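You operate a simulated robot arm through the tools that you are given. There is no shell and no other tool. Be economical: measure what you need, move in short steps, check, and stop when the job is done.

You run a simulated robot arm. Do the job below in one go: nothing can be reset, and whatever is moved stays where it is left.

Task
Open the cabinet drawer, fetch the brown filter from the inside of the cabinet drawer and stand it on the shelf of the lane control stand, then shut the drawer. Put the green test card on the front of the scan pad. Shut the strays drawer. Put the white cup on the top of the infeed table away on the shelf of the air control stand. Take the silver stub roller and leave it on the green book on the top of the infeed table. Put one of the card scraps from the side of the press table on the shelf under the press table. Do these in any order. Set down upright: brown filter, white cup.

Only the result counts: the job must be done as asked and must still hold three seconds after the hand-in. Knocking over, shifting, dropping, spilling or breaking anything else fails it.

Robot
A 7-joint arm with a two-finger parallel gripper on a trunk, on a base that drives. Base frame: it is fixed to the floor where the robot stands at the start and does not move with it; the origin is under the middle of the robot, x ahead of it, y to its left, z up. Lengths are in mm, angles in degrees, forces in N, time in s.
With the tool pointing down near the work surface it reaches from about 340 to 780 mm from the robot's upright axis, wherever it stands. Its first joint turns from -166.0 to 166.0 degrees. Places, roughly: brown filter (4x4x6 cm) [7600, -200, 200]; cabinet drawer [7600, -100, 200]; card scrap (10x6x2 cm) [-4100, -3700, 800]; front of the scan pad (31x23 cm) [-1360, -7180, 880]; green book [-3750, -500, 750]; green test card [-1500, -2500, 250]; shelf of the air control stand (42x20 cm) [7880, -680, 800]; shelf of the lane control stand (66x18 cm) [7140, 440, 700]; shelf under the press table [-3900, -3900, 300]; silver stub roller (5x5x12 cm) [-3800, -700, 800]; strays drawer [-1700, -1200, 400]; white cup (7x7x9 cm) [-3500, -700, 800]. Payload 3.91 kg.
The TCP is the grasp point between the finger pads, 30 mm short of the fingertips. In the tool frame z runs along the fingers and y along their closing line. The gripper opens to 110 mm. The fingers are 20 mm wide and 10 mm thick; the gripper's body (48 by 112 mm) begins 55 mm behind the TCP.
Orientation is that of the tool frame in the base frame, as a unit quaternion [w, x, y, z]. With the fingers straight down and closing along the base's y, the tool's x points along the base's -x, its y along +y and its z along -z.

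Tools
- The arm moves only by the tool jog_arm. Its argument "deltas" is a list of rows, each an object of numbers (a shift or turn left out is 0, a gripper value left out holds the last): "x", "y", "z": the shift along the tool's x, y, z in units of 30 mm (1.0 is 30 mm); "rx", "ry", "rz": the turn, a rotation vector about the tool's x, y, z in units of 6 degrees (1.0 is 6 degrees); "jaw": the finger opening in mm, from 0 to 110. In form: [{"x": .., "y": .., "z": .., "rx": .., "ry": .., "rz": .., "jaw": ..}, ...]. A call has 1 to 12 rows; each row shifts and turns the commanded pose from where the row before left it, along the tool's axes as they then stand. A call with a number of a shift or a turn outside -1 to 1 is refused whole. Each row takes 0.2 s and may step no farther than 50 mm and 8.6 degrees from the row before; otherwise, or with a gripper value out of range, the whole call is refused. Where a pose cannot be reached the arm comes as near as it can. A force on the tool above 40 N (or 10 N above the force at the start of the call, whichever is more), or a blocked arm, ends the call early, and 0.2 s more pass. The fingers move at their own pace (about 72 mm/s each) and stop on an object; they squeeze with about 38 N. The grip force told is the motor's: it shows also when the fingers shut on nothing. Time passes only in rows, and 0.2 s behind the last, so rows that do not move let the fingers close. The reply holds the time, the measured pose of the TCP, the force on the tool along the base axes, the opening and the grip force, in the units named above and with some noise, with the torque about the TCP (base axes, N m) and any sound that the robot's microphone picked up.
- Cameras (640 x 400 px; columns grow to the right, rows downward): "scene" is now at [28.2, 124.6, 1025.2]; the picture's right is [-0.33, -0.95, 0.00], its down [-0.40, 0.14, -0.90] and it looks along [0.85, -0.29, -0.43] (base axes); focal length 286 px, centre (320, 200). "wrist" rides on the gripper at [72, 17, -103] in the tool frame; the picture's right is [-0.23, 0.97, 0.00], its down [-0.76, -0.18, -0.62] and it looks along [-0.61, -0.14, 0.78] (tool axes); focal length 222 px, centre (320, 200). There is no depth. A picture from a camera that has moved, and an enlarged one, comes with that camera's place and axes in the base frame and with its lens.
- get_image(camera): a new picture of that camera. The clock stands still meanwhile.
- raise_lower(by): slides the trunk up (or, below 0, down) by that many mm; the arm and the scene camera ride with it, the base frame stays. It gives what a move gives, with no picture.
- drive_base(legs): drives the robot by 1 to 6 legs, each [ahead, left, turn to the left] in mm, mm and degrees, along the robot's own axes; the way and the turn of a leg run together, so that a leg with both is an arc; at most 1500 mm and 180 degrees a leg. The arm and the cameras ride along, it lands a little off, and it stops where it bumps. It gives what a move gives.
- turn_head(pan, tilt): turns the head with the scene camera to pan (to the left, within 155 degrees either way) and tilt (down, from -29 to 69), counted from straight ahead of the robot. It gives what a move gives.
- zoom(camera, box): a new picture of the part [left, top, right, bottom] of that camera's present view, enlarged. The clock stands still meanwhile.
- hand_in(): hands the job in; it is judged then, once.

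Go step by step. Nothing tells you exact positions but the pictures and the camera data: compare them with the known pose of the tool, close in by small moves and look again before you grip or let go. The budget is 196 turns and 166 pictures, counting those below and the enlarged ones. Unless the task says otherwise, let go and move clear before handing in.

The tools are called after ">>>" as name(argument=value, ...) on one line, values as JSON. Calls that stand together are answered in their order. jog_arm: Moves the arm, as the interface text tells. Its arguments: {"type":"object","properties":{"deltas":{"type":"array"}},"required":["deltas"]} The other tools are called the same way: raise_lower (by) slides the trunk up or down; drive_base (legs) drives the base; turn_head (pan, tilt) turns the head that bears the scene camera; get_image (camera) takes a picture; zoom (camera, box) takes an enlarged picture of a part of a camera's view; hand_in () hands the job in.

At the start:

```text
time: 0.0
eef_pos: [470.0, -144.7, 534.8]
tool_rot: [-0.001, 0.0, 1.0, 0.0]
ft_force: [-0.3, 0.6, -0.5]
torque: [0.0, -0.02, -0.01]
gripper_width: 110.0
gripper_force: 0.2
trunk travel left (down, up): [-75.0, 115.0]
robot x, y, heading: [3.2, -1.4, 0.2]
head pan, tilt: [-19.0, 25.3]
```

scene: 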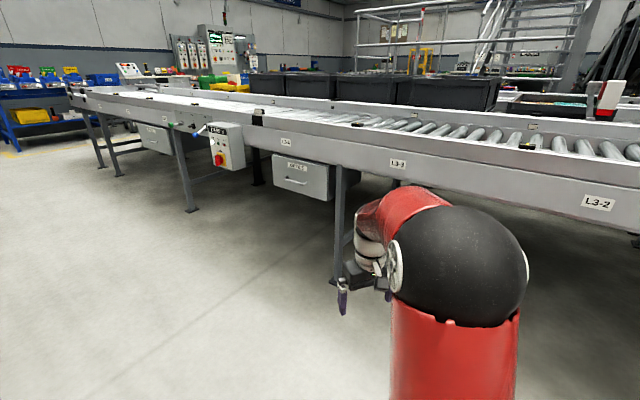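
wrist: 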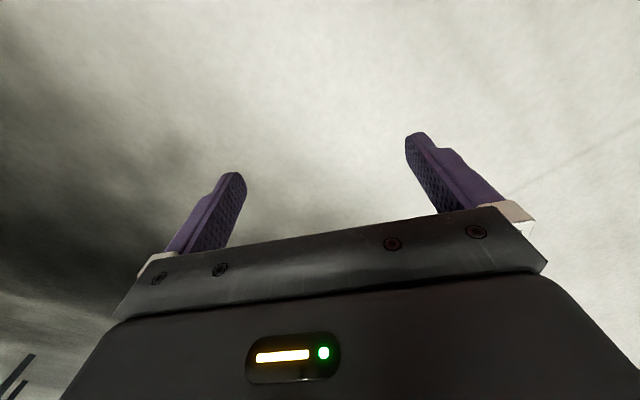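

I see a conveyor ahead running across; the sites lie far ahead and behind. I'll look around first to map the floor.

>>> turn_head(pan=60, tilt=15)

>>> get_image(camera="scene")

>>> turn_head(pan=140, tilt=15)

>>> get_image(camera="scene")

>>> turn_head(pan=-140, tilt=15)

>>> get_image(camera="scene")

>>> turn_head(pan=-60, tilt=15)

>>> get_image(camera="scene")

```text
time: 1.5
eef_pos: [470.6, -145.0, 534.4]
tool_rot: [0.0, 0.001, 1.0, 0.0]
ft_force: [0.2, 0.1, -0.8]
torque: [0.0, -0.02, -0.03]
gripper_width: 110.3
gripper_force: 0.1
trunk travel left (down, up): [-75.0, 115.0]
robot x, y, heading: [-1.2, 0.9, 0.1]
head pan, tilt: [60.0, 15.0]
```

```text
163 pictures are left
camera scene: at [-12.1, 235.4, 1042.0], right [0.87, -0.5, 0.0], down [-0.13, -0.22, -0.97], along [0.48, 0.84, -0.26], focal length 286 px, centre (320, 200)
```

scene: 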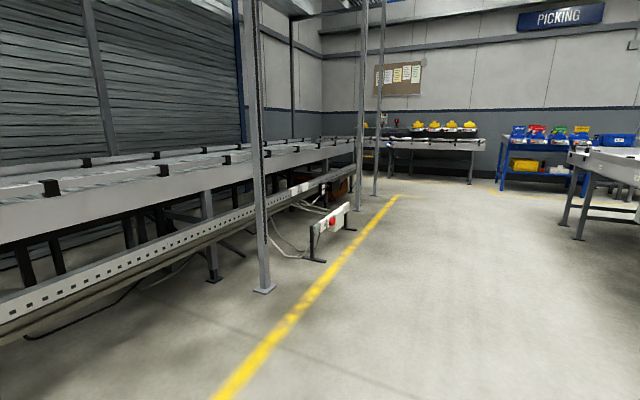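

```text
time: 3.0
eef_pos: [471.0, -145.2, 533.6]
tool_rot: [0.0, 0.0, 1.0, 0.0]
ft_force: [-0.2, 0.1, 0.4]
torque: [-0.02, 0.0, -0.03]
gripper_width: 110.0
gripper_force: 0.0
trunk travel left (down, up): [-75.0, 115.0]
robot x, y, heading: [1.1, 0.1, 0.0]
head pan, tilt: [140.0, 15.0]
```

```text
162 pictures are left
camera scene: at [-130.4, 214.7, 1042.0], right [0.64, 0.77, 0.0], down [0.2, -0.17, -0.97], along [-0.74, 0.62, -0.26], focal length 286 px, centre (320, 200)
```

scene: 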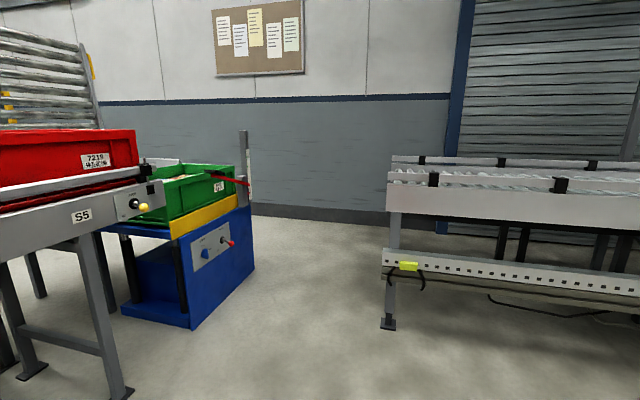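

```text
time: 6.9
eef_pos: [470.7, -144.5, 533.4]
tool_rot: [0.0, 0.0, 1.0, 0.0]
ft_force: [-1.4, 0.3, -0.2]
torque: [-0.01, -0.03, -0.01]
gripper_width: 110.1
gripper_force: 0.0
trunk travel left (down, up): [-75.0, 115.0]
robot x, y, heading: [1.1, 1.2, 0.0]
head pan, tilt: [-140.0, 15.0]
```

```text
161 pictures are left
camera scene: at [-130.4, 94.5, 1042.0], right [-0.64, 0.77, 0.0], down [0.2, 0.17, -0.97], along [-0.74, -0.62, -0.26], focal length 286 px, centre (320, 200)
```

scene: 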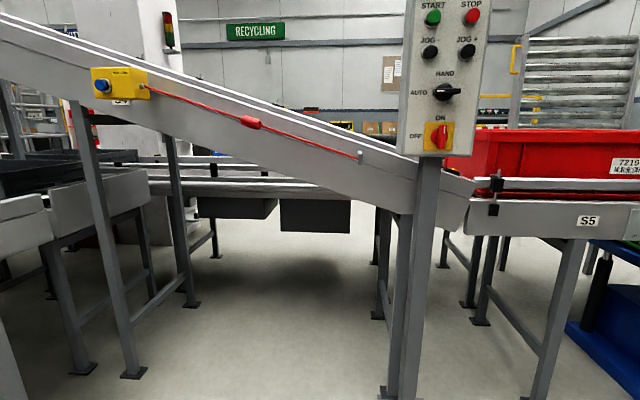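

```text
time: 8.4
eef_pos: [471.8, -145.1, 533.7]
tool_rot: [0.0, 0.001, 1.0, 0.0]
ft_force: [0.7, -0.5, -0.5]
torque: [-0.01, -0.01, -0.02]
gripper_width: 109.7
gripper_force: 0.1
trunk travel left (down, up): [-75.0, 115.0]
robot x, y, heading: [0.1, 0.2, 0.0]
head pan, tilt: [-60.0, 15.0]
```

```text
160 pictures are left
camera scene: at [-12.2, 73.6, 1042.0], right [-0.87, -0.5, 0.0], down [-0.13, 0.22, -0.97], along [0.48, -0.84, -0.26], focal length 286 px, centre (320, 200)
```

scene: 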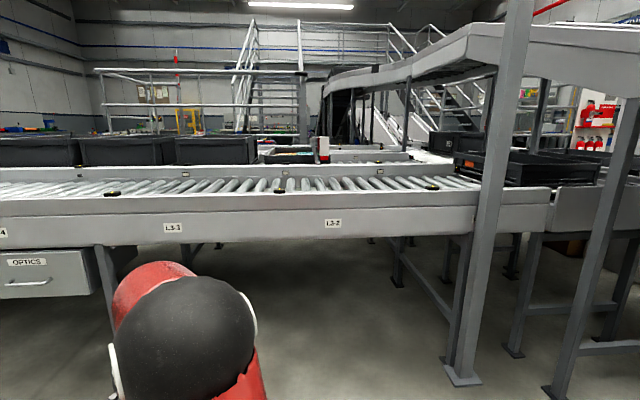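

The room looks rotated about 31° to the base axes; I'm boxed by the L3 conveyor, and the way west goes through the gap past the blue lift by the wall. I'll turn to face along the gap and check.

>>> drive_base(legs=[[0, 0, 121]])

>>> turn_head(pan=25, tilt=25)

>>> get_image(camera="scene")

```text
time: 13.9
eef_pos: [-124.8, 475.2, 533.0]
tool_rot: [-0.001, 0.874, -0.486, 0.0]
ft_force: [-0.1, 0.7, -0.8]
torque: [-0.02, 0.0, -0.02]
gripper_width: 109.8
gripper_force: 0.1
trunk travel left (down, up): [-75.0, 115.0]
robot x, y, heading: [0.6, 1.2, 121.8]
head pan, tilt: [-60.0, 15.0]
```

```text
time: 15.5
eef_pos: [-126.3, 476.7, 533.3]
tool_rot: [0.0, 0.873, -0.487, 0.001]
ft_force: [0.2, 0.1, -0.3]
torque: [-0.04, 0.02, 0.0]
gripper_width: 109.8
gripper_force: 0.0
trunk travel left (down, up): [-75.0, 115.0]
robot x, y, heading: [2.6, -1.0, 121.9]
head pan, tilt: [25.0, 25.0]
```

```text
159 pictures are left
camera scene: at [-175.2, -80.6, 1025.8], right [0.55, 0.84, 0.0], down [0.35, -0.23, -0.91], along [-0.76, 0.5, -0.42], focal length 286 px, centre (320, 200)
```

scene: 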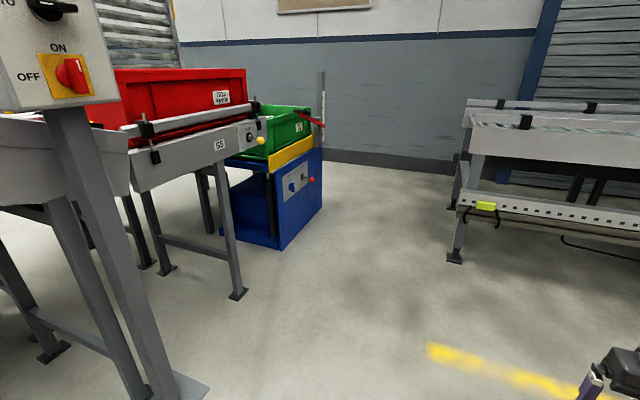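

The gap between the blue lift and the wall conveyor is about a metre wide; I drive through it to the corridor by the wall.

>>> drive_base(legs=[[900, 490, -0.9], [1450, 0, 0]])

>>> turn_head(pan=90, tilt=20)

>>> get_image(camera="scene")

```text
time: 27.5
eef_pos: [-1765.2, 2202.3, 534.2]
tool_rot: [0.0, 0.871, -0.491, 0.0]
ft_force: [-0.1, 0.3, -0.2]
torque: [-0.01, -0.01, 0.05]
gripper_width: 110.0
gripper_force: 0.0
trunk travel left (down, up): [-75.0, 115.0]
robot x, y, heading: [-1644.8, 1725.5, 120.9]
head pan, tilt: [25.0, 25.0]
```

```text
time: 28.9
eef_pos: [-1764.7, 2202.3, 533.6]
tool_rot: [0.0, 0.871, -0.491, 0.001]
ft_force: [-0.2, 0.3, -0.2]
torque: [-0.02, 0.0, 0.01]
gripper_width: 110.4
gripper_force: 0.0
trunk travel left (down, up): [-75.0, 115.0]
robot x, y, heading: [-1642.2, 1725.2, 120.9]
head pan, tilt: [90.0, 20.0]
```

```text
158 pictures are left
camera scene: at [-1823.8, 1546.4, 1033.8], right [-0.52, 0.86, 0.0], down [0.29, 0.18, -0.94], along [-0.8, -0.49, -0.34], focal length 286 px, centre (320, 200)
```

scene: 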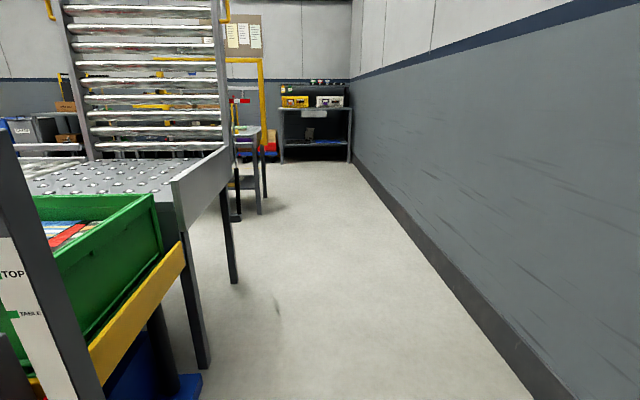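

There's a corridor ~1.2 m wide between the ball table and the wall. I turn to face down it and advance.

>>> drive_base(legs=[[60, 0, 0], [0, 0, 90], [1500, 0, 0]])

>>> turn_head(pan=10, tilt=15)

>>> get_image(camera="scene")

>>> turn_head(pan=80, tilt=20)

>>> get_image(camera="scene")

```text
time: 40.6
eef_pos: [-3438.9, 929.4, 535.1]
tool_rot: [0.0, 0.967, 0.255, 0.0]
ft_force: [-0.4, 0.0, 0.0]
torque: [-0.01, -0.01, 0.03]
gripper_width: 109.9
gripper_force: 0.0
trunk travel left (down, up): [-75.0, 115.0]
robot x, y, heading: [-2959.3, 1037.5, -150.1]
head pan, tilt: [90.0, 20.0]
```

```text
time: 42.1
eef_pos: [-3437.8, 930.6, 534.5]
tool_rot: [0.0, 0.967, 0.255, 0.0]
ft_force: [0.3, 0.0, -0.2]
torque: [0.01, 0.04, -0.05]
gripper_width: 110.3
gripper_force: 0.1
trunk travel left (down, up): [-75.0, 115.0]
robot x, y, heading: [-2957.7, 1035.3, -150.5]
head pan, tilt: [10.0, 15.0]
```

```text
157 pictures are left
camera scene: at [-2900.9, 873.9, 1042.0], right [-0.64, 0.77, 0.0], down [0.2, 0.16, -0.97], along [-0.74, -0.61, -0.26], focal length 286 px, centre (320, 200)
```

scene: 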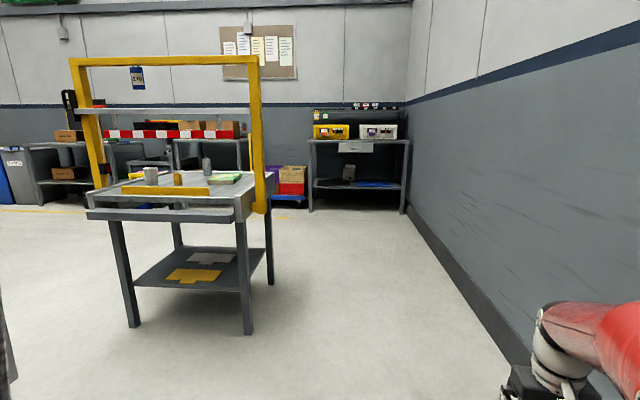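

```text
time: 43.5
eef_pos: [-3436.9, 930.9, 534.5]
tool_rot: [0.001, 0.967, 0.254, 0.0]
ft_force: [0.0, -0.4, -0.9]
torque: [-0.01, 0.0, 0.04]
gripper_width: 109.9
gripper_force: 0.1
trunk travel left (down, up): [-75.0, 115.0]
robot x, y, heading: [-2959.9, 1036.7, -150.6]
head pan, tilt: [80.0, 20.0]
```

```text
156 pictures are left
camera scene: at [-2797.9, 845.5, 1033.9], right [-0.94, -0.33, 0.0], down [-0.11, 0.32, -0.94], along [0.31, -0.89, -0.34], focal length 286 px, centre (320, 200)
```

scene: 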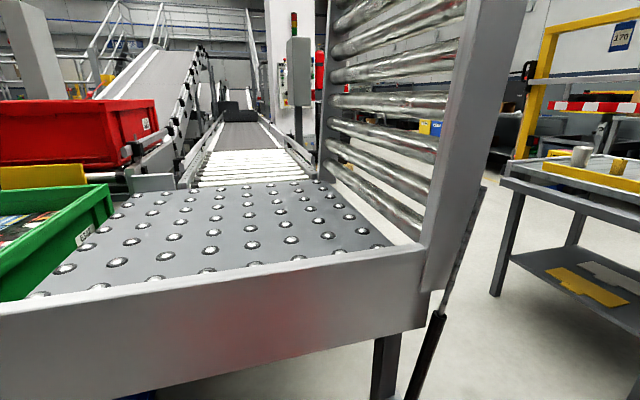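

The table with the yellow gate is the infeed table. I zoom in on it.

>>> turn_head(pan=15, tilt=20)

>>> zoom(camera="scene", box=[100, 100, 340, 250])

```text
time: 44.9
eef_pos: [-3438.4, 931.1, 534.5]
tool_rot: [0.0, 0.967, 0.256, 0.0]
ft_force: [0.2, 0.2, 0.2]
torque: [-0.03, -0.03, -0.01]
gripper_width: 109.9
gripper_force: 0.2
trunk travel left (down, up): [-75.0, 115.0]
robot x, y, heading: [-2955.6, 1037.5, -150.5]
head pan, tilt: [15.0, 20.0]
```

```text
2.67 times, centred on (220, 175) of scene
camera zoom: at [-2895.3, 868.0, 1033.8], right [-0.7, 0.71, 0.0], down [0.24, 0.24, -0.94], along [-0.67, -0.66, -0.34], focal length 761 px, centre (587, 267)
```

zoom: 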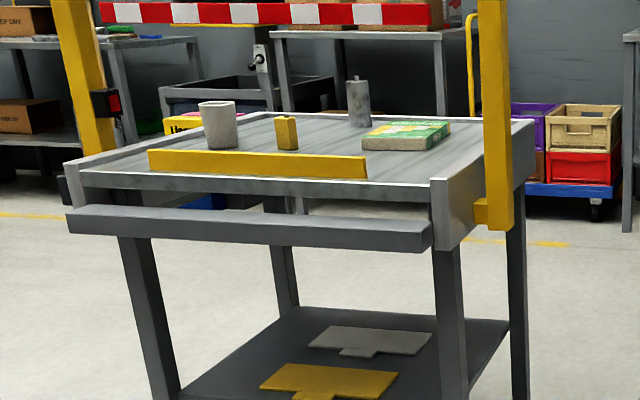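

The gate spans the table near its front, so the roller, cup and book are best reached from behind the table, where there is open floor. I drive around its right-hand end.

>>> drive_base(legs=[[1168, 150, 0], [694, 90, 0]])

>>> turn_head(pan=85, tilt=25)

>>> get_image(camera="scene")

>>> turn_head(pan=20, tilt=20)

>>> get_image(camera="scene")

```text
time: 54.4
eef_pos: [-4945.0, -231.6, 533.9]
tool_rot: [0.0, 0.965, 0.264, 0.001]
ft_force: [0.2, 0.8, -0.5]
torque: [0.01, 0.03, 0.01]
gripper_width: 109.8
gripper_force: 0.0
trunk travel left (down, up): [-75.0, 115.0]
robot x, y, heading: [-4466.7, -118.4, -149.7]
head pan, tilt: [15.0, 20.0]
```

```text
time: 55.8
eef_pos: [-4945.2, -232.3, 534.7]
tool_rot: [-0.001, 0.965, 0.263, 0.001]
ft_force: [1.4, 0.1, -0.9]
torque: [-0.01, -0.02, 0.0]
gripper_width: 109.9
gripper_force: 0.0
trunk travel left (down, up): [-75.0, 115.0]
robot x, y, heading: [-4464.6, -114.7, -149.3]
head pan, tilt: [85.0, 25.0]
```

```text
154 pictures are left
camera scene: at [-4296.4, -302.1, 1025.8], right [-0.9, -0.43, 0.0], down [-0.18, 0.38, -0.91], along [0.39, -0.82, -0.42], focal length 286 px, centre (320, 200)
```

scene: 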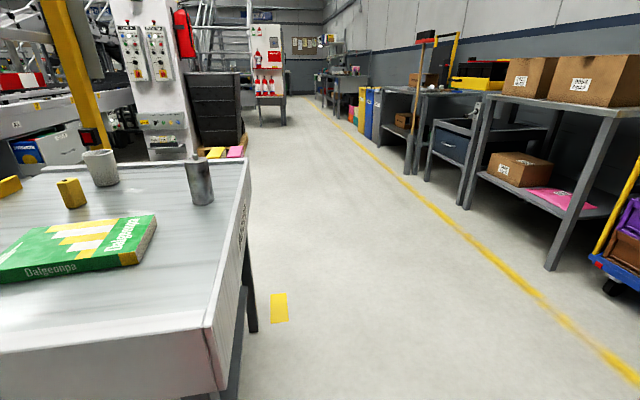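

```text
time: 57.2
eef_pos: [-4946.1, -231.5, 533.9]
tool_rot: [0.0, 0.965, 0.263, 0.0]
ft_force: [0.1, 0.4, -0.5]
torque: [0.04, -0.02, 0.0]
gripper_width: 110.0
gripper_force: 0.1
trunk travel left (down, up): [-75.0, 115.0]
robot x, y, heading: [-4466.4, -119.1, -149.8]
head pan, tilt: [20.0, 20.0]
```

```text
153 pictures are left
camera scene: at [-4395.2, -290.8, 1033.8], right [-0.77, 0.64, 0.0], down [0.22, 0.26, -0.94], along [-0.6, -0.73, -0.34], focal length 286 px, centre (320, 200)
```

scene: 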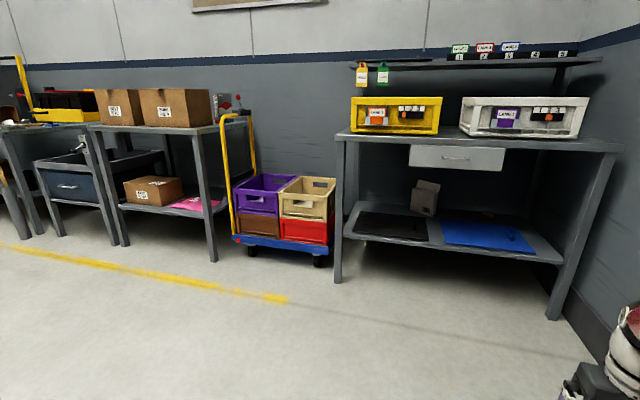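

The table's rear edge faces the aisle. I swing round behind it, raise the hand above the table and then approach.

>>> drive_base(legs=[[586, 0, 0], [0, 852, 0], [0, 0, 180], [0, 0, 3]])

>>> jog_arm(deltas=[{"z": -1}, {"z": -1}, {"z": -1}, {"z": -1}, {"z": -1}, {"z": -1}, {"z": -1}, {"z": -1}, {"z": -1}, {"z": -1}, {"z": -1}, {"z": -1}])

>>> turn_head(pan=-10, tilt=25)

>>> get_image(camera="scene")

```text
time: 72.4
eef_pos: [-4072.0, -987.4, 533.7]
tool_rot: [0.0, -0.303, 0.953, 0.0]
ft_force: [0.3, -1.1, 0.0]
torque: [-0.01, 0.0, 0.01]
gripper_width: 109.6
gripper_force: 0.0
trunk travel left (down, up): [-75.0, 115.0]
robot x, y, heading: [-4537.9, -1141.2, 35.2]
head pan, tilt: [20.0, 20.0]
```

```text
time: 75.0
eef_pos: [-4072.5, -986.0, 845.5]
tool_rot: [0.001, -0.302, 0.953, 0.0]
ft_force: [0.5, 0.1, -0.1]
torque: [0.02, 0.02, 0.0]
gripper_width: 109.8
gripper_force: 0.1
out of reach, approached as far as the arm can: row 11, 12
trunk travel left (down, up): [-75.0, 115.0]
robot x, y, heading: [-4539.1, -1144.3, 35.1]
head pan, tilt: [20.0, 20.0]
```

```text
time: 76.0
eef_pos: [-4071.9, -985.6, 845.6]
tool_rot: [0.0, -0.303, 0.953, -0.001]
ft_force: [0.2, -0.3, -0.5]
torque: [-0.01, 0.01, 0.01]
gripper_width: 110.0
gripper_force: 0.2
trunk travel left (down, up): [-75.0, 115.0]
robot x, y, heading: [-4536.0, -1141.4, 35.4]
head pan, tilt: [-10.0, 25.0]
```

```text
152 pictures are left
camera scene: at [-4592.3, -1009.8, 1025.8], right [0.43, -0.9, 0.0], down [-0.38, -0.18, -0.91], along [0.82, 0.39, -0.42], focal length 286 px, centre (320, 200)
```

scene: 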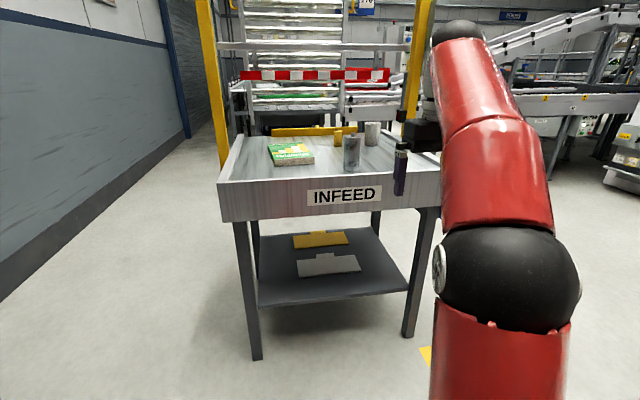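

The tool's ceiling here is about 845, so I raise the trunk and roll in behind the infeed table.

>>> raise_lower(by=115)

>>> drive_base(legs=[[360, -70, -2]])

>>> turn_head(pan=-5, tilt=40)

>>> get_image(camera="scene")

>>> get_image(camera="wrist")

```text
time: 77.4
eef_pos: [-4072.1, -985.9, 960.5]
tool_rot: [-0.001, -0.302, 0.953, 0.0]
ft_force: [-0.4, -0.7, 0.2]
torque: [0.05, -0.03, -0.02]
gripper_width: 109.9
gripper_force: 0.0
trunk travel left (down, up): [-190.0, 0.0]
robot x, y, heading: [-4538.1, -1140.5, 35.3]
head pan, tilt: [-10.0, 25.0]
```

```text
time: 79.8
eef_pos: [-3728.1, -854.0, 961.0]
tool_rot: [0.0, -0.286, 0.958, 0.0]
ft_force: [-0.1, -0.4, 0.4]
torque: [-0.02, 0.02, 0.0]
gripper_width: 110.1
gripper_force: 0.0
trunk travel left (down, up): [-190.0, 0.0]
robot x, y, heading: [-4198.6, -992.9, 33.5]
head pan, tilt: [-10.0, 25.0]
```

```text
time: 80.5
eef_pos: [-3727.7, -855.1, 960.8]
tool_rot: [0.001, -0.286, 0.958, 0.001]
ft_force: [-0.3, -0.2, 0.7]
torque: [-0.01, -0.03, 0.03]
gripper_width: 109.5
gripper_force: 0.0
trunk travel left (down, up): [-190.0, 0.0]
robot x, y, heading: [-4198.6, -997.1, 33.1]
head pan, tilt: [-5.0, 40.0]
```

```text
151 pictures are left
camera scene: at [-4258.5, -857.3, 1117.5], right [0.47, -0.88, 0.0], down [-0.57, -0.3, -0.77], along [0.67, 0.36, -0.64], focal length 286 px, centre (320, 200)
```

scene: 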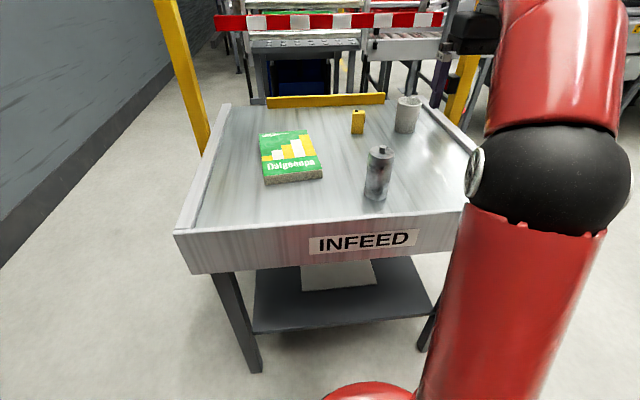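

```text
150 pictures are left
camera wrist: at [-3797.3, -880.1, 1064.5], right [-0.34, 0.94, 0.0], down [0.73, 0.27, 0.62], along [0.59, 0.21, -0.78], focal length 222 px, centre (320, 200)
```

wrist: 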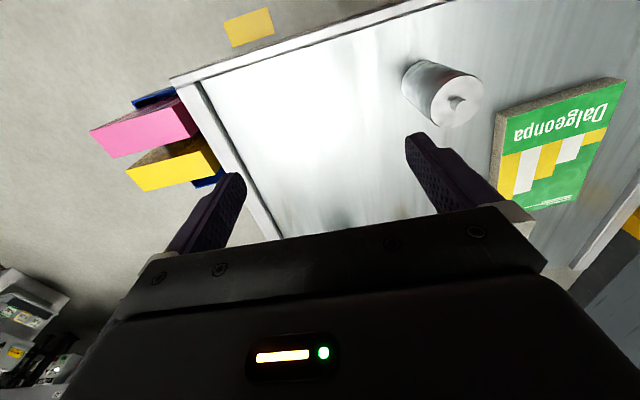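

The roller stands about 120 mm to the tool's left. I shift over it and look again.

>>> jog_arm(deltas=[{"y": 1}, {"y": 1}, {"y": 1}, {"y": 1, "x": -0.2}])

>>> get_image(camera="wrist")

>>> get_image(camera="scene")

```text
time: 81.5
eef_pos: [-3789.5, -753.4, 960.0]
tool_rot: [0.0, -0.287, 0.958, 0.0]
ft_force: [0.6, 0.1, 0.2]
torque: [0.05, 0.05, 0.02]
gripper_width: 109.8
gripper_force: 0.0
trunk travel left (down, up): [-190.0, 0.0]
robot x, y, heading: [-4199.3, -991.9, 33.2]
head pan, tilt: [-5.0, 40.0]
```

```text
149 pictures are left
camera wrist: at [-3859.0, -776.9, 1064.7], right [-0.34, 0.94, 0.0], down [0.73, 0.27, 0.62], along [0.59, 0.21, -0.78], focal length 222 px, centre (320, 200)
```

wrist: 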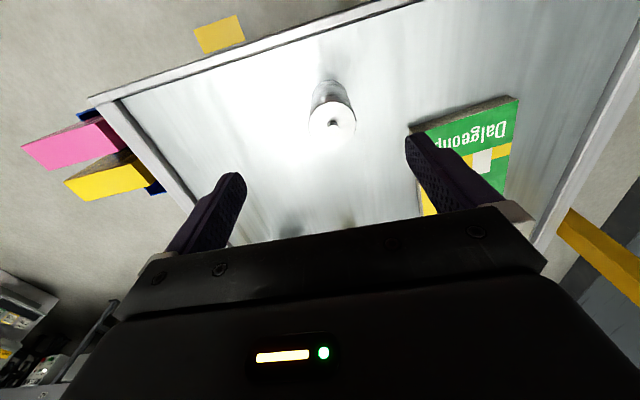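

```text
148 pictures are left
camera scene: at [-4258.4, -857.4, 1117.5], right [0.47, -0.88, 0.0], down [-0.57, -0.3, -0.77], along [0.67, 0.36, -0.64], focal length 286 px, centre (320, 200)
```

scene: 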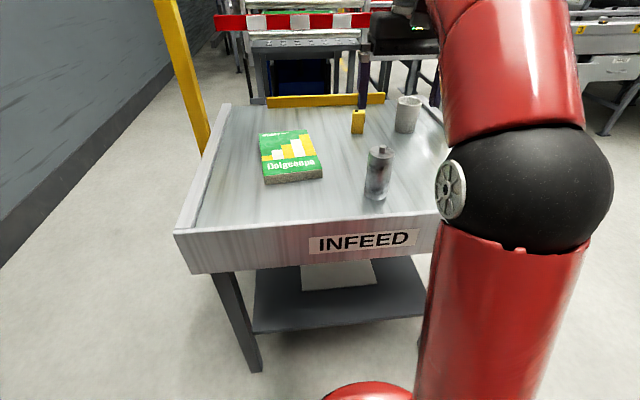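

The roller's top is almost under the tool, about 12 mm off. I correct and descend part way, then check.

>>> jog_arm(deltas=[{"y": 0.35, "x": -0.1, "z": 1}, {"z": 1}, {"z": 0.6}])

>>> get_image(camera="wrist")

>>> zoom(camera="scene", box=[260, 50, 480, 240])

```text
time: 82.3
eef_pos: [-3792.7, -742.4, 881.7]
tool_rot: [0.0, -0.286, 0.958, 0.0]
ft_force: [0.1, 0.7, -0.1]
torque: [-0.02, -0.02, 0.01]
gripper_width: 110.1
gripper_force: 0.1
trunk travel left (down, up): [-190.0, 0.0]
robot x, y, heading: [-4202.2, -995.0, 33.2]
head pan, tilt: [-5.0, 40.0]
```

```text
147 pictures are left
camera wrist: at [-3861.6, -766.2, 985.9], right [-0.34, 0.94, 0.0], down [0.73, 0.27, 0.62], along [0.58, 0.21, -0.78], focal length 222 px, centre (320, 200)
```

wrist: 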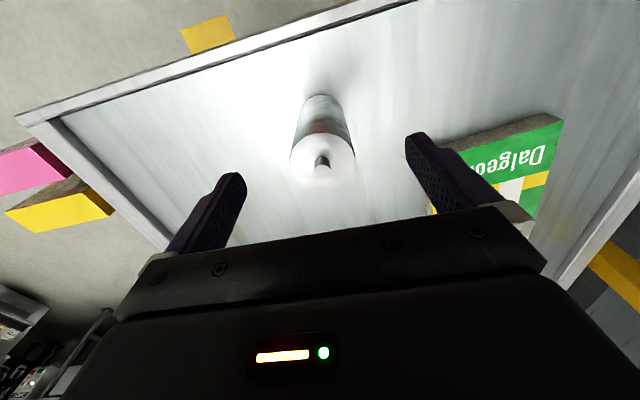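

```text
2.11 times, centred on (370, 145) of scene
camera zoom: at [-4258.6, -857.3, 1117.4], right [0.47, -0.88, 0.0], down [-0.57, -0.3, -0.77], along [0.67, 0.36, -0.64], focal length 601 px, centre (215, 316)
```

zoom: 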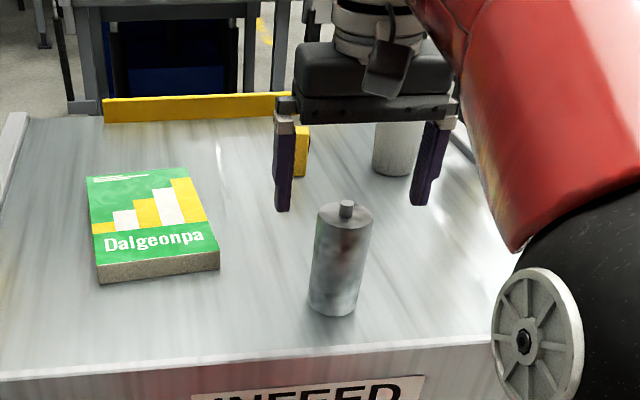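

Aligned laterally; about 12 mm forward needed. I descend around the roller and close.

>>> jog_arm(deltas=[{"x": -0.36, "z": 0.8}, {"z": 0.8}, {"z": 0.7}])

>>> get_image(camera="wrist")

>>> zoom(camera="scene", box=[260, 50, 480, 240])

```text
time: 83.2
eef_pos: [-3783.2, -736.0, 812.5]
tool_rot: [0.0, -0.286, 0.958, -0.001]
ft_force: [0.2, 0.2, 0.7]
torque: [0.01, -0.02, -0.01]
gripper_width: 110.2
gripper_force: 0.1
trunk travel left (down, up): [-190.0, 0.0]
robot x, y, heading: [-4202.7, -992.5, 33.3]
head pan, tilt: [-5.0, 40.0]
```

```text
145 pictures are left
camera wrist: at [-3852.5, -760.6, 917.4], right [-0.34, 0.94, 0.0], down [0.73, 0.27, 0.62], along [0.59, 0.21, -0.78], focal length 222 px, centre (320, 200)
```

wrist: 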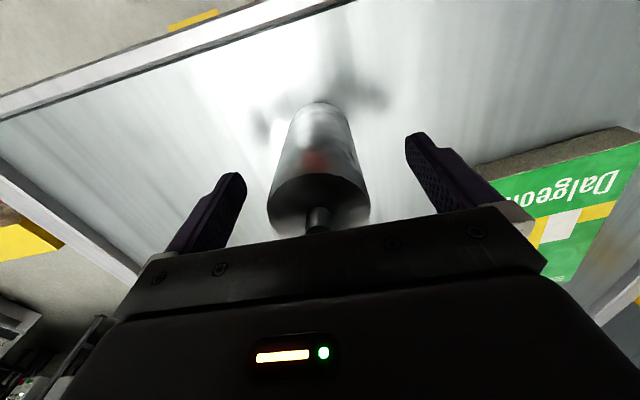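

```text
2.11 times, centred on (370, 145) of scene
camera zoom: at [-4258.6, -857.2, 1117.5], right [0.47, -0.88, 0.0], down [-0.57, -0.3, -0.77], along [0.67, 0.36, -0.64], focal length 601 px, centre (215, 316)
```

zoom: 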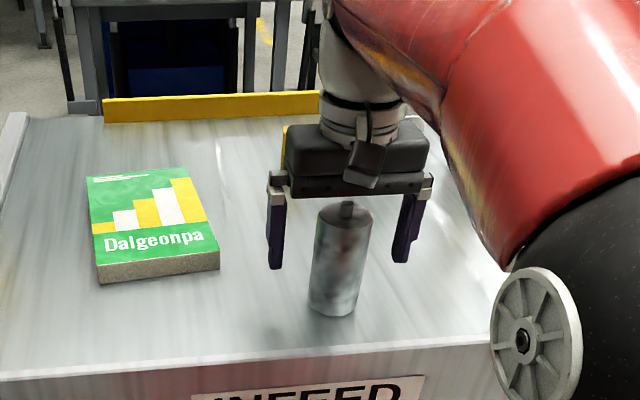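

The scene view puts the roller top right at the TCP. I close and lift slightly.

>>> jog_arm(deltas=[{"jaw": 30}, {"jaw": 30}, {"jaw": 30}, {"jaw": 30}])

>>> jog_arm(deltas=[{"z": -0.7, "jaw": 30}, {"z": -0.7}, {"z": -0.7}])

>>> get_image(camera="scene")

```text
time: 84.2
eef_pos: [-3783.1, -736.1, 813.6]
tool_rot: [0.0, -0.287, 0.958, 0.0]
ft_force: [-0.7, -0.3, 0.2]
torque: [0.1, 0.03, 0.01]
gripper_width: 49.2
gripper_force: 38.3
trunk travel left (down, up): [-190.0, 0.0]
robot x, y, heading: [-4199.4, -994.7, 33.3]
head pan, tilt: [-5.0, 40.0]
```

```text
time: 85.0
eef_pos: [-3782.3, -734.1, 875.1]
tool_rot: [0.0, -0.286, 0.958, 0.0]
ft_force: [-0.1, -0.7, -2.1]
torque: [0.01, -0.02, -0.03]
gripper_width: 49.5
gripper_force: 37.9
trunk travel left (down, up): [-190.0, 0.0]
robot x, y, heading: [-4197.7, -994.2, 33.1]
head pan, tilt: [-5.0, 40.0]
```

```text
143 pictures are left
camera scene: at [-4258.4, -857.1, 1117.4], right [0.47, -0.88, 0.0], down [-0.57, -0.3, -0.77], along [0.67, 0.36, -0.64], focal length 286 px, centre (320, 200)
```

scene: 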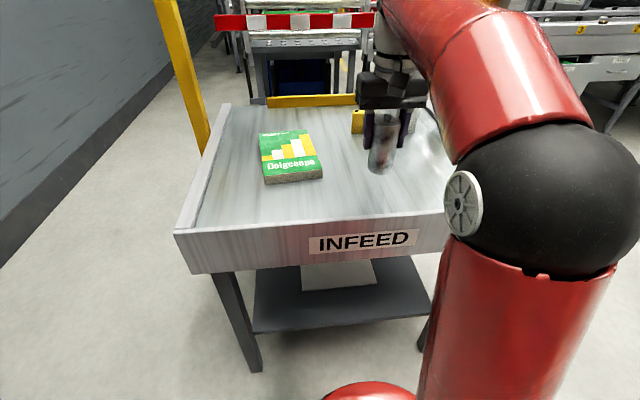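

Roller held (49 mm). I carry it over the book's centre, about 180 mm left and 150 mm forward.

>>> jog_arm(deltas=[{"z": -0.6}, {"y": 1, "x": -0.85}, {"y": 1, "x": -0.85}, {"y": 1, "x": -0.85}, {"y": 1, "x": -0.85}, {"y": 1, "x": -0.85}, {"y": 0.97, "x": -0.85}])

>>> zoom(camera="scene", box=[200, 40, 440, 200])

>>> get_image(camera="wrist")

```text
time: 86.5
eef_pos: [-3773.6, -552.6, 885.0]
tool_rot: [0.001, -0.286, 0.958, 0.0]
ft_force: [-0.4, -0.4, -2.4]
torque: [0.0, -0.05, 0.02]
gripper_width: 49.5
gripper_force: 38.5
out of reach, approached as far as the arm can: row 6, 7
trunk travel left (down, up): [-190.0, 0.0]
robot x, y, heading: [-4201.9, -991.8, 33.2]
head pan, tilt: [-5.0, 40.0]
```

```text
2.50 times, centred on (320, 120) of scene
camera zoom: at [-4258.4, -857.0, 1117.4], right [0.47, -0.88, 0.0], down [-0.57, -0.31, -0.77], along [0.67, 0.36, -0.64], focal length 714 px, centre (320, 400)
```

zoom: 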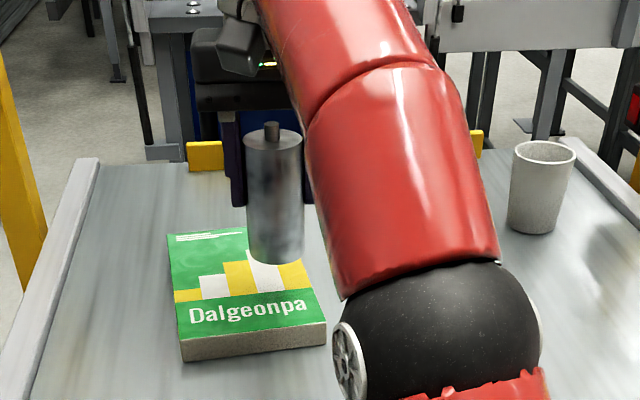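

```text
141 pictures are left
camera wrist: at [-3842.7, -577.7, 989.1], right [-0.34, 0.94, 0.0], down [0.73, 0.27, 0.63], along [0.59, 0.22, -0.78], focal length 222 px, centre (320, 200)
```

wrist: 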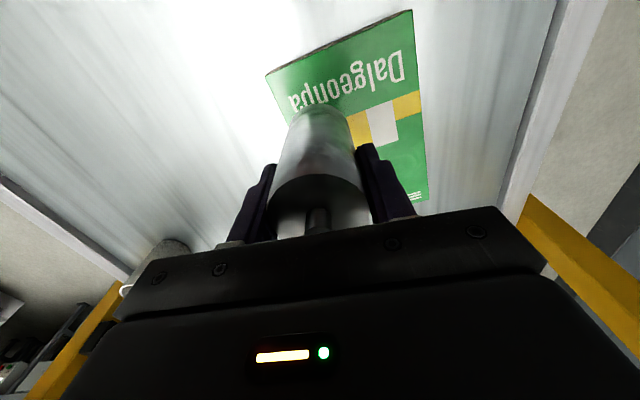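

The arm hits its reach limit at this height; I lower 25 mm and extend the rest.

>>> jog_arm(deltas=[{"z": 0.8}])

```text
time: 87.0
eef_pos: [-3771.7, -552.9, 861.1]
tool_rot: [0.0, -0.287, 0.958, 0.0]
ft_force: [0.0, -0.1, -2.8]
torque: [-0.02, -0.01, 0.05]
gripper_width: 49.5
gripper_force: 38.1
trunk travel left (down, up): [-190.0, 0.0]
robot x, y, heading: [-4200.2, -995.1, 33.5]
head pan, tilt: [-5.0, 40.0]
```

>>> jog_arm(deltas=[{"x": -0.8, "y": 0.55}, {"x": -0.8, "y": 0.5}])

>>> zoom(camera="scene", box=[200, 40, 440, 200])

>>> get_image(camera="wrist")

```text
time: 87.5
eef_pos: [-3762.1, -523.4, 853.9]
tool_rot: [0.0, -0.286, 0.958, 0.001]
ft_force: [-0.3, -0.2, -2.0]
torque: [0.01, -0.02, 0.03]
gripper_width: 49.4
gripper_force: 38.1
out of reach, approached as far as the arm can: row 1, 2
trunk travel left (down, up): [-190.0, 0.0]
robot x, y, heading: [-4198.7, -997.6, 33.6]
head pan, tilt: [-5.0, 40.0]
```

```text
2.50 times, centred on (320, 120) of scene
camera zoom: at [-4258.4, -857.0, 1117.4], right [0.47, -0.88, 0.0], down [-0.57, -0.31, -0.77], along [0.67, 0.36, -0.64], focal length 714 px, centre (320, 400)
```

zoom: 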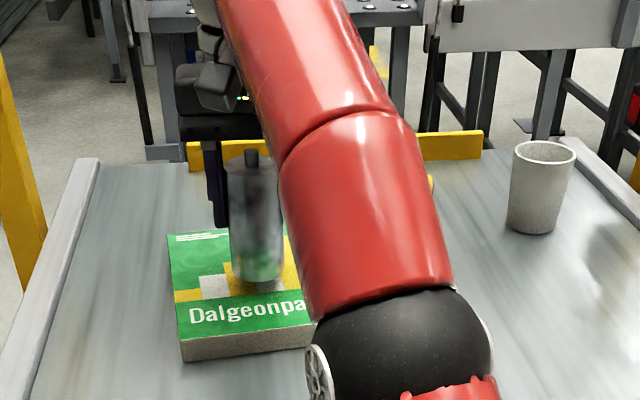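

```text
139 pictures are left
camera wrist: at [-3831.4, -549.1, 958.4], right [-0.34, 0.94, 0.0], down [0.73, 0.27, 0.62], along [0.59, 0.22, -0.78], focal length 222 px, centre (320, 200)
```

wrist: 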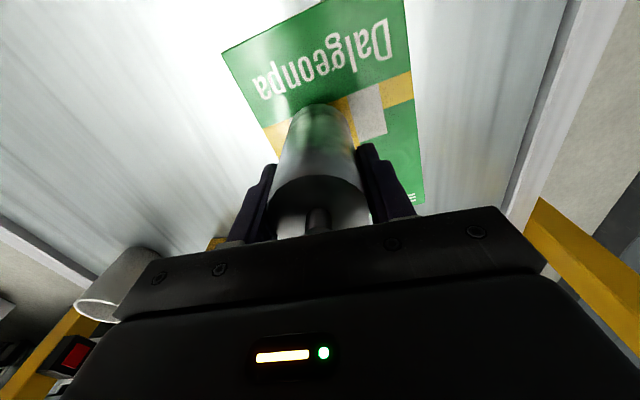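

The roller is over the book, well inside its edges. I lower gently to contact.

>>> jog_arm(deltas=[{"z": 0.15}, {"z": 0.15}, {"z": 0.1}])

>>> zoom(camera="scene", box=[240, 80, 340, 180])

```text
time: 88.3
eef_pos: [-3762.2, -525.3, 841.8]
tool_rot: [0.0, -0.287, 0.958, 0.0]
ft_force: [-0.2, -0.7, -2.9]
torque: [0.01, 0.0, 0.02]
gripper_width: 49.4
gripper_force: 37.7
trunk travel left (down, up): [-190.0, 0.0]
robot x, y, heading: [-4200.4, -990.8, 33.6]
head pan, tilt: [-5.0, 40.0]
```

```text
4.00 times, centred on (290, 130) of scene
camera zoom: at [-4258.4, -857.0, 1117.4], right [0.47, -0.88, 0.0], down [-0.57, -0.31, -0.77], along [0.67, 0.36, -0.64], focal length 1142 px, centre (440, 480)
```

zoom: 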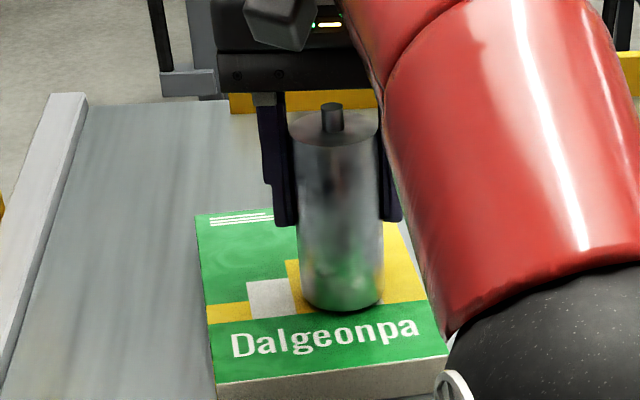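

>>> jog_arm(deltas=[{"z": 0.07}, {"z": 0.07}])

```text
time: 89.0
eef_pos: [-3761.7, -524.7, 838.4]
tool_rot: [0.001, -0.286, 0.958, 0.0]
ft_force: [1.5, 0.0, 3.6]
torque: [-0.05, 0.01, 0.02]
gripper_width: 49.3
gripper_force: 37.7
trunk travel left (down, up): [-190.0, 0.0]
robot x, y, heading: [-4196.6, -993.2, 33.1]
head pan, tilt: [-5.0, 40.0]
```

Contact felt (the load turned upward). I open and rise.

>>> jog_arm(deltas=[{"jaw": 60}, {"jaw": 80}, {"jaw": 100}, {"z": -0.5}])

>>> zoom(camera="scene", box=[240, 80, 340, 180])

```text
time: 90.0
eef_pos: [-3762.4, -524.9, 853.3]
tool_rot: [0.0, -0.287, 0.958, 0.0]
ft_force: [-0.8, -0.6, 0.1]
torque: [0.01, 0.02, -0.04]
gripper_width: 100.1
gripper_force: 0.1
trunk travel left (down, up): [-190.0, 0.0]
robot x, y, heading: [-4200.4, -990.7, 33.3]
head pan, tilt: [-5.0, 40.0]
```

```text
4.00 times, centred on (290, 130) of scene
camera zoom: at [-4258.5, -857.1, 1117.4], right [0.47, -0.88, 0.0], down [-0.57, -0.3, -0.77], along [0.67, 0.36, -0.64], focal length 1142 px, centre (440, 480)
```

zoom: 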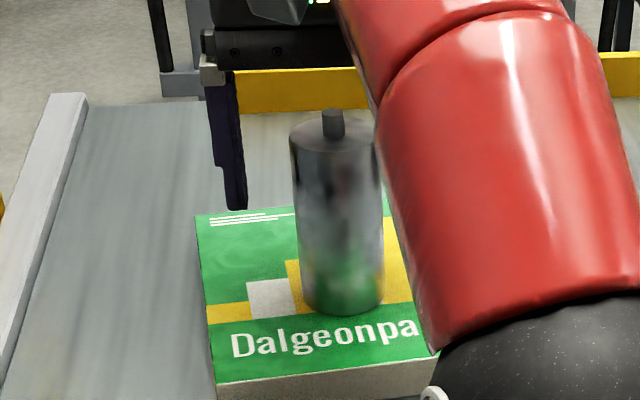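

Roller stands on the book. I back the hand up and away, straddling the roller.

>>> jog_arm(deltas=[{"z": -0.4, "x": 0.5, "jaw": 110}, {"z": -0.5, "x": 0.8}, {"z": -0.8, "x": 0.9}, {"z": -0.9, "x": 0.9}, {"z": -0.9, "x": 0.9}, {"x": 0.9}, {"x": 0.9}])

>>> get_image(camera="scene")

```text
time: 91.5
eef_pos: [-3902.3, -619.8, 943.3]
tool_rot: [-0.001, -0.286, 0.958, -0.001]
ft_force: [1.8, -0.2, -0.6]
torque: [-0.01, 0.02, 0.01]
gripper_width: 110.2
gripper_force: 0.1
out of reach, approached as far as the arm can: row 5
trunk travel left (down, up): [-190.0, 0.0]
robot x, y, heading: [-4197.8, -993.3, 33.3]
head pan, tilt: [-5.0, 40.0]
```

```text
136 pictures are left
camera scene: at [-4258.3, -856.9, 1117.4], right [0.47, -0.88, 0.0], down [-0.57, -0.31, -0.77], along [0.67, 0.36, -0.64], focal length 286 px, centre (320, 200)
```

scene: 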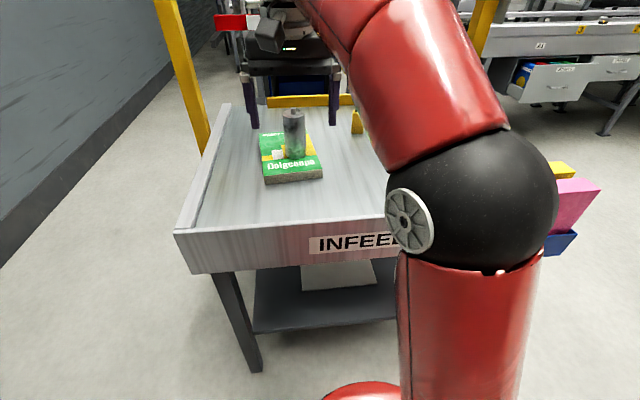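

Roller done. At upper right I see an open drawer with something in it, likely the strays drawer; zooming in.

>>> turn_head(pan=-40, tilt=20)

>>> get_image(camera="scene")

>>> zoom(camera="scene", box=[220, 60, 460, 210])

```text
time: 92.6
eef_pos: [-3901.5, -618.5, 944.3]
tool_rot: [0.0, -0.286, 0.958, 0.0]
ft_force: [0.9, 0.5, -0.4]
torque: [0.02, 0.0, 0.05]
gripper_width: 109.9
gripper_force: 0.1
trunk travel left (down, up): [-190.0, 0.0]
robot x, y, heading: [-4200.5, -993.0, 33.1]
head pan, tilt: [-40.0, 20.0]
```

```text
135 pictures are left
camera scene: at [-4240.9, -908.3, 1148.8], right [-0.12, -0.99, 0.0], down [-0.34, 0.04, -0.94], along [0.93, -0.11, -0.34], focal length 286 px, centre (320, 200)
```

scene: 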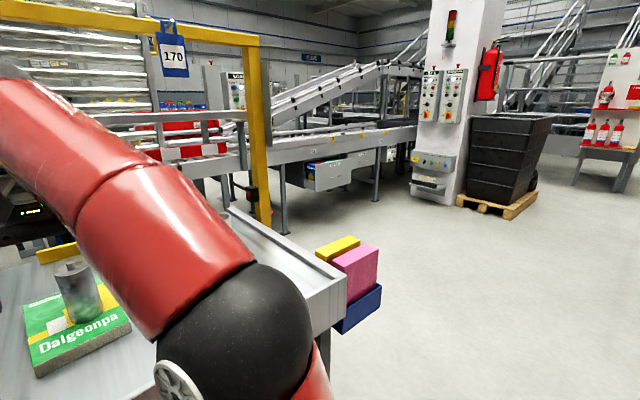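

```text
2.67 times, centred on (340, 135) of scene
camera zoom: at [-4240.9, -908.3, 1148.8], right [-0.12, -0.99, 0.0], down [-0.34, 0.04, -0.94], along [0.93, -0.11, -0.34], focal length 761 px, centre (267, 373)
```

zoom: 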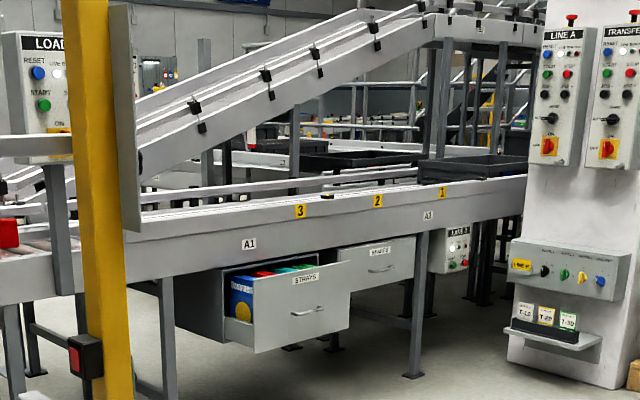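

The STRAYS drawer stands open under conveyor A1. I back out and drive round the table's other end toward it.

>>> drive_base(legs=[[-400, 0, 0], [0, -1250, 0], [800, 0, 0]])

>>> turn_head(pan=-15, tilt=22)

>>> get_image(camera="scene")

```text
time: 104.9
eef_pos: [-2871.4, -1458.0, 944.1]
tool_rot: [0.0, -0.287, 0.958, 0.0]
ft_force: [0.3, -0.4, 0.8]
torque: [0.0, -0.01, -0.02]
gripper_width: 110.0
gripper_force: 0.0
trunk travel left (down, up): [-190.0, 0.0]
robot x, y, heading: [-3170.7, -1830.8, 33.5]
head pan, tilt: [-40.0, 20.0]
```

```text
time: 105.8
eef_pos: [-2871.4, -1458.3, 943.6]
tool_rot: [0.0, -0.287, 0.958, 0.0]
ft_force: [-0.2, 0.8, 0.6]
torque: [-0.02, -0.05, 0.01]
gripper_width: 109.8
gripper_force: 0.0
trunk travel left (down, up): [-190.0, 0.0]
robot x, y, heading: [-3167.8, -1835.7, 33.3]
head pan, tilt: [-15.0, 22.0]
```

```text
133 pictures are left
camera scene: at [-3213.8, -1707.8, 1145.6], right [0.31, -0.95, 0.0], down [-0.36, -0.12, -0.93], along [0.88, 0.29, -0.37], focal length 286 px, centre (320, 200)
```

scene: 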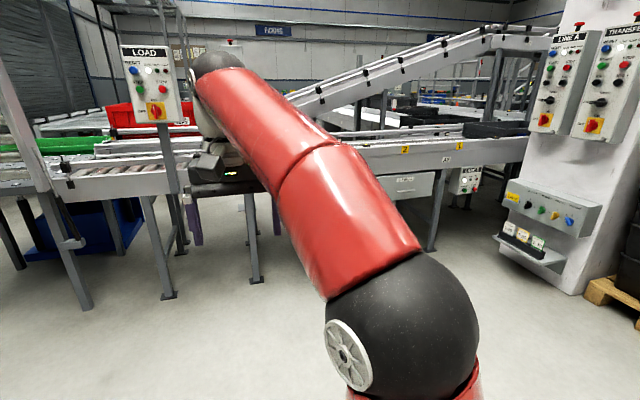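

The arm blocks the view; I bring the hand down and to the right.

>>> jog_arm(deltas=[{"y": -1, "z": 1}, {"y": -1, "z": 1}, {"y": -1, "z": 1}, {"y": -1, "z": 1}, {"y": -1, "z": 1}, {"y": -1, "z": 1}, {"y": -1, "z": 1}, {"y": -1, "z": 1}, {"y": -1, "z": 1}, {"y": -1, "z": 1}, {"z": 1}, {"z": 1}])

>>> get_image(camera="scene")

```text
time: 108.4
eef_pos: [-2707.0, -1710.4, 583.7]
tool_rot: [-0.001, -0.288, 0.958, 0.0]
ft_force: [-0.3, -0.2, -0.6]
torque: [-0.02, -0.01, -0.02]
gripper_width: 110.1
gripper_force: 0.1
trunk travel left (down, up): [-190.0, 0.0]
robot x, y, heading: [-3168.0, -1830.8, 33.3]
head pan, tilt: [-15.0, 22.0]
```

```text
132 pictures are left
camera scene: at [-3213.9, -1707.9, 1145.6], right [0.32, -0.95, 0.0], down [-0.36, -0.12, -0.93], along [0.88, 0.29, -0.37], focal length 286 px, centre (320, 200)
```

scene: 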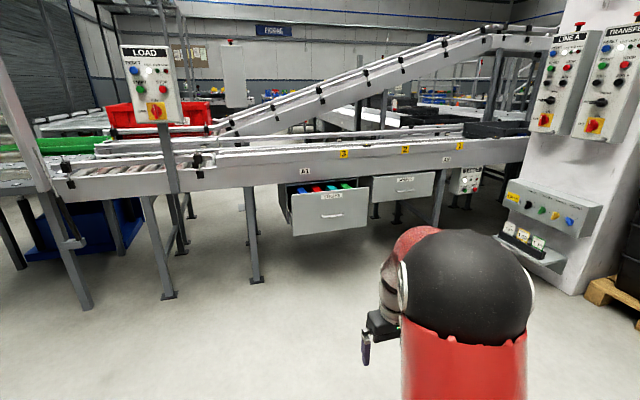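

I see the STRAYS drawer front clearly: open about 130 mm, front face centre near (-1790, -1310), z about 490. I zoom to see the handle.

>>> zoom(camera="scene", box=[270, 150, 450, 260])

>>> jog_arm(deltas=[{"ry": -1}, {"ry": -1}, {"ry": -1}, {"ry": -1}, {"ry": -1}, {"ry": -1}, {"ry": -1}, {"ry": -1}, {"ry": -1}, {"ry": -1}, {"ry": -1}, {"ry": -1, "jaw": 0}])

>>> jog_arm(deltas=[{"ry": -1}, {"ry": -1}, {"ry": -1}])

>>> get_image(camera="scene")

```text
3.56 times, centred on (360, 205) of scene
camera zoom: at [-3213.9, -1707.9, 1145.6], right [0.32, -0.95, 0.0], down [-0.36, -0.12, -0.93], along [0.88, 0.29, -0.37], focal length 1015 px, centre (178, 182)
```

zoom: 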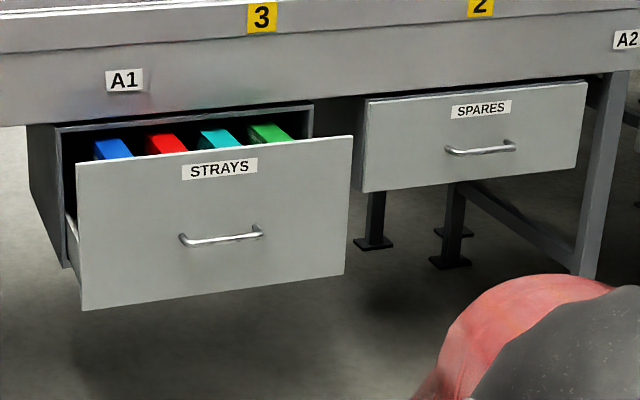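

```text
time: 111.0
eef_pos: [-2675.6, -1709.1, 587.2]
tool_rot: [0.564, -0.232, 0.775, 0.168]
ft_force: [-1.2, 0.0, 0.0]
torque: [0.0, 0.01, 0.0]
gripper_width: 54.1
gripper_force: 0.0
out of reach, approached as far as the arm can: row 10, 11, 12
trunk travel left (down, up): [-190.0, 0.0]
robot x, y, heading: [-3168.4, -1832.3, 33.4]
head pan, tilt: [-15.0, 22.0]
```

```text
time: 111.8
eef_pos: [-2670.3, -1711.5, 588.8]
tool_rot: [0.678, -0.204, 0.677, 0.203]
ft_force: [0.3, 0.0, 0.2]
torque: [-0.03, 0.0, -0.02]
gripper_width: 0.0
gripper_force: 38.3
out of reach, approached as far as the arm can: row 1
trunk travel left (down, up): [-190.0, 0.0]
robot x, y, heading: [-3165.7, -1833.5, 33.6]
head pan, tilt: [-15.0, 22.0]
```

```text
130 pictures are left
camera scene: at [-3213.8, -1707.9, 1145.6], right [0.32, -0.95, 0.0], down [-0.36, -0.12, -0.93], along [0.88, 0.29, -0.37], focal length 286 px, centre (320, 200)
```

scene: 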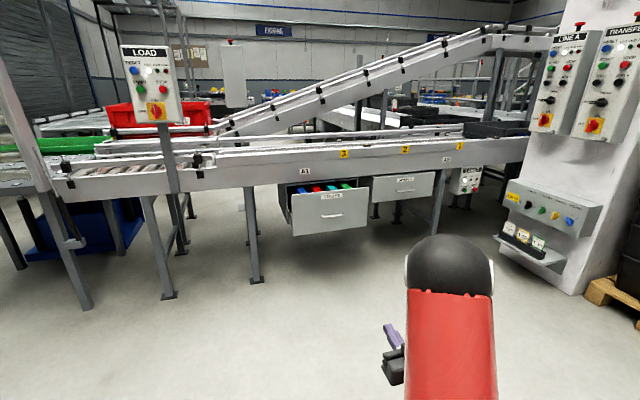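

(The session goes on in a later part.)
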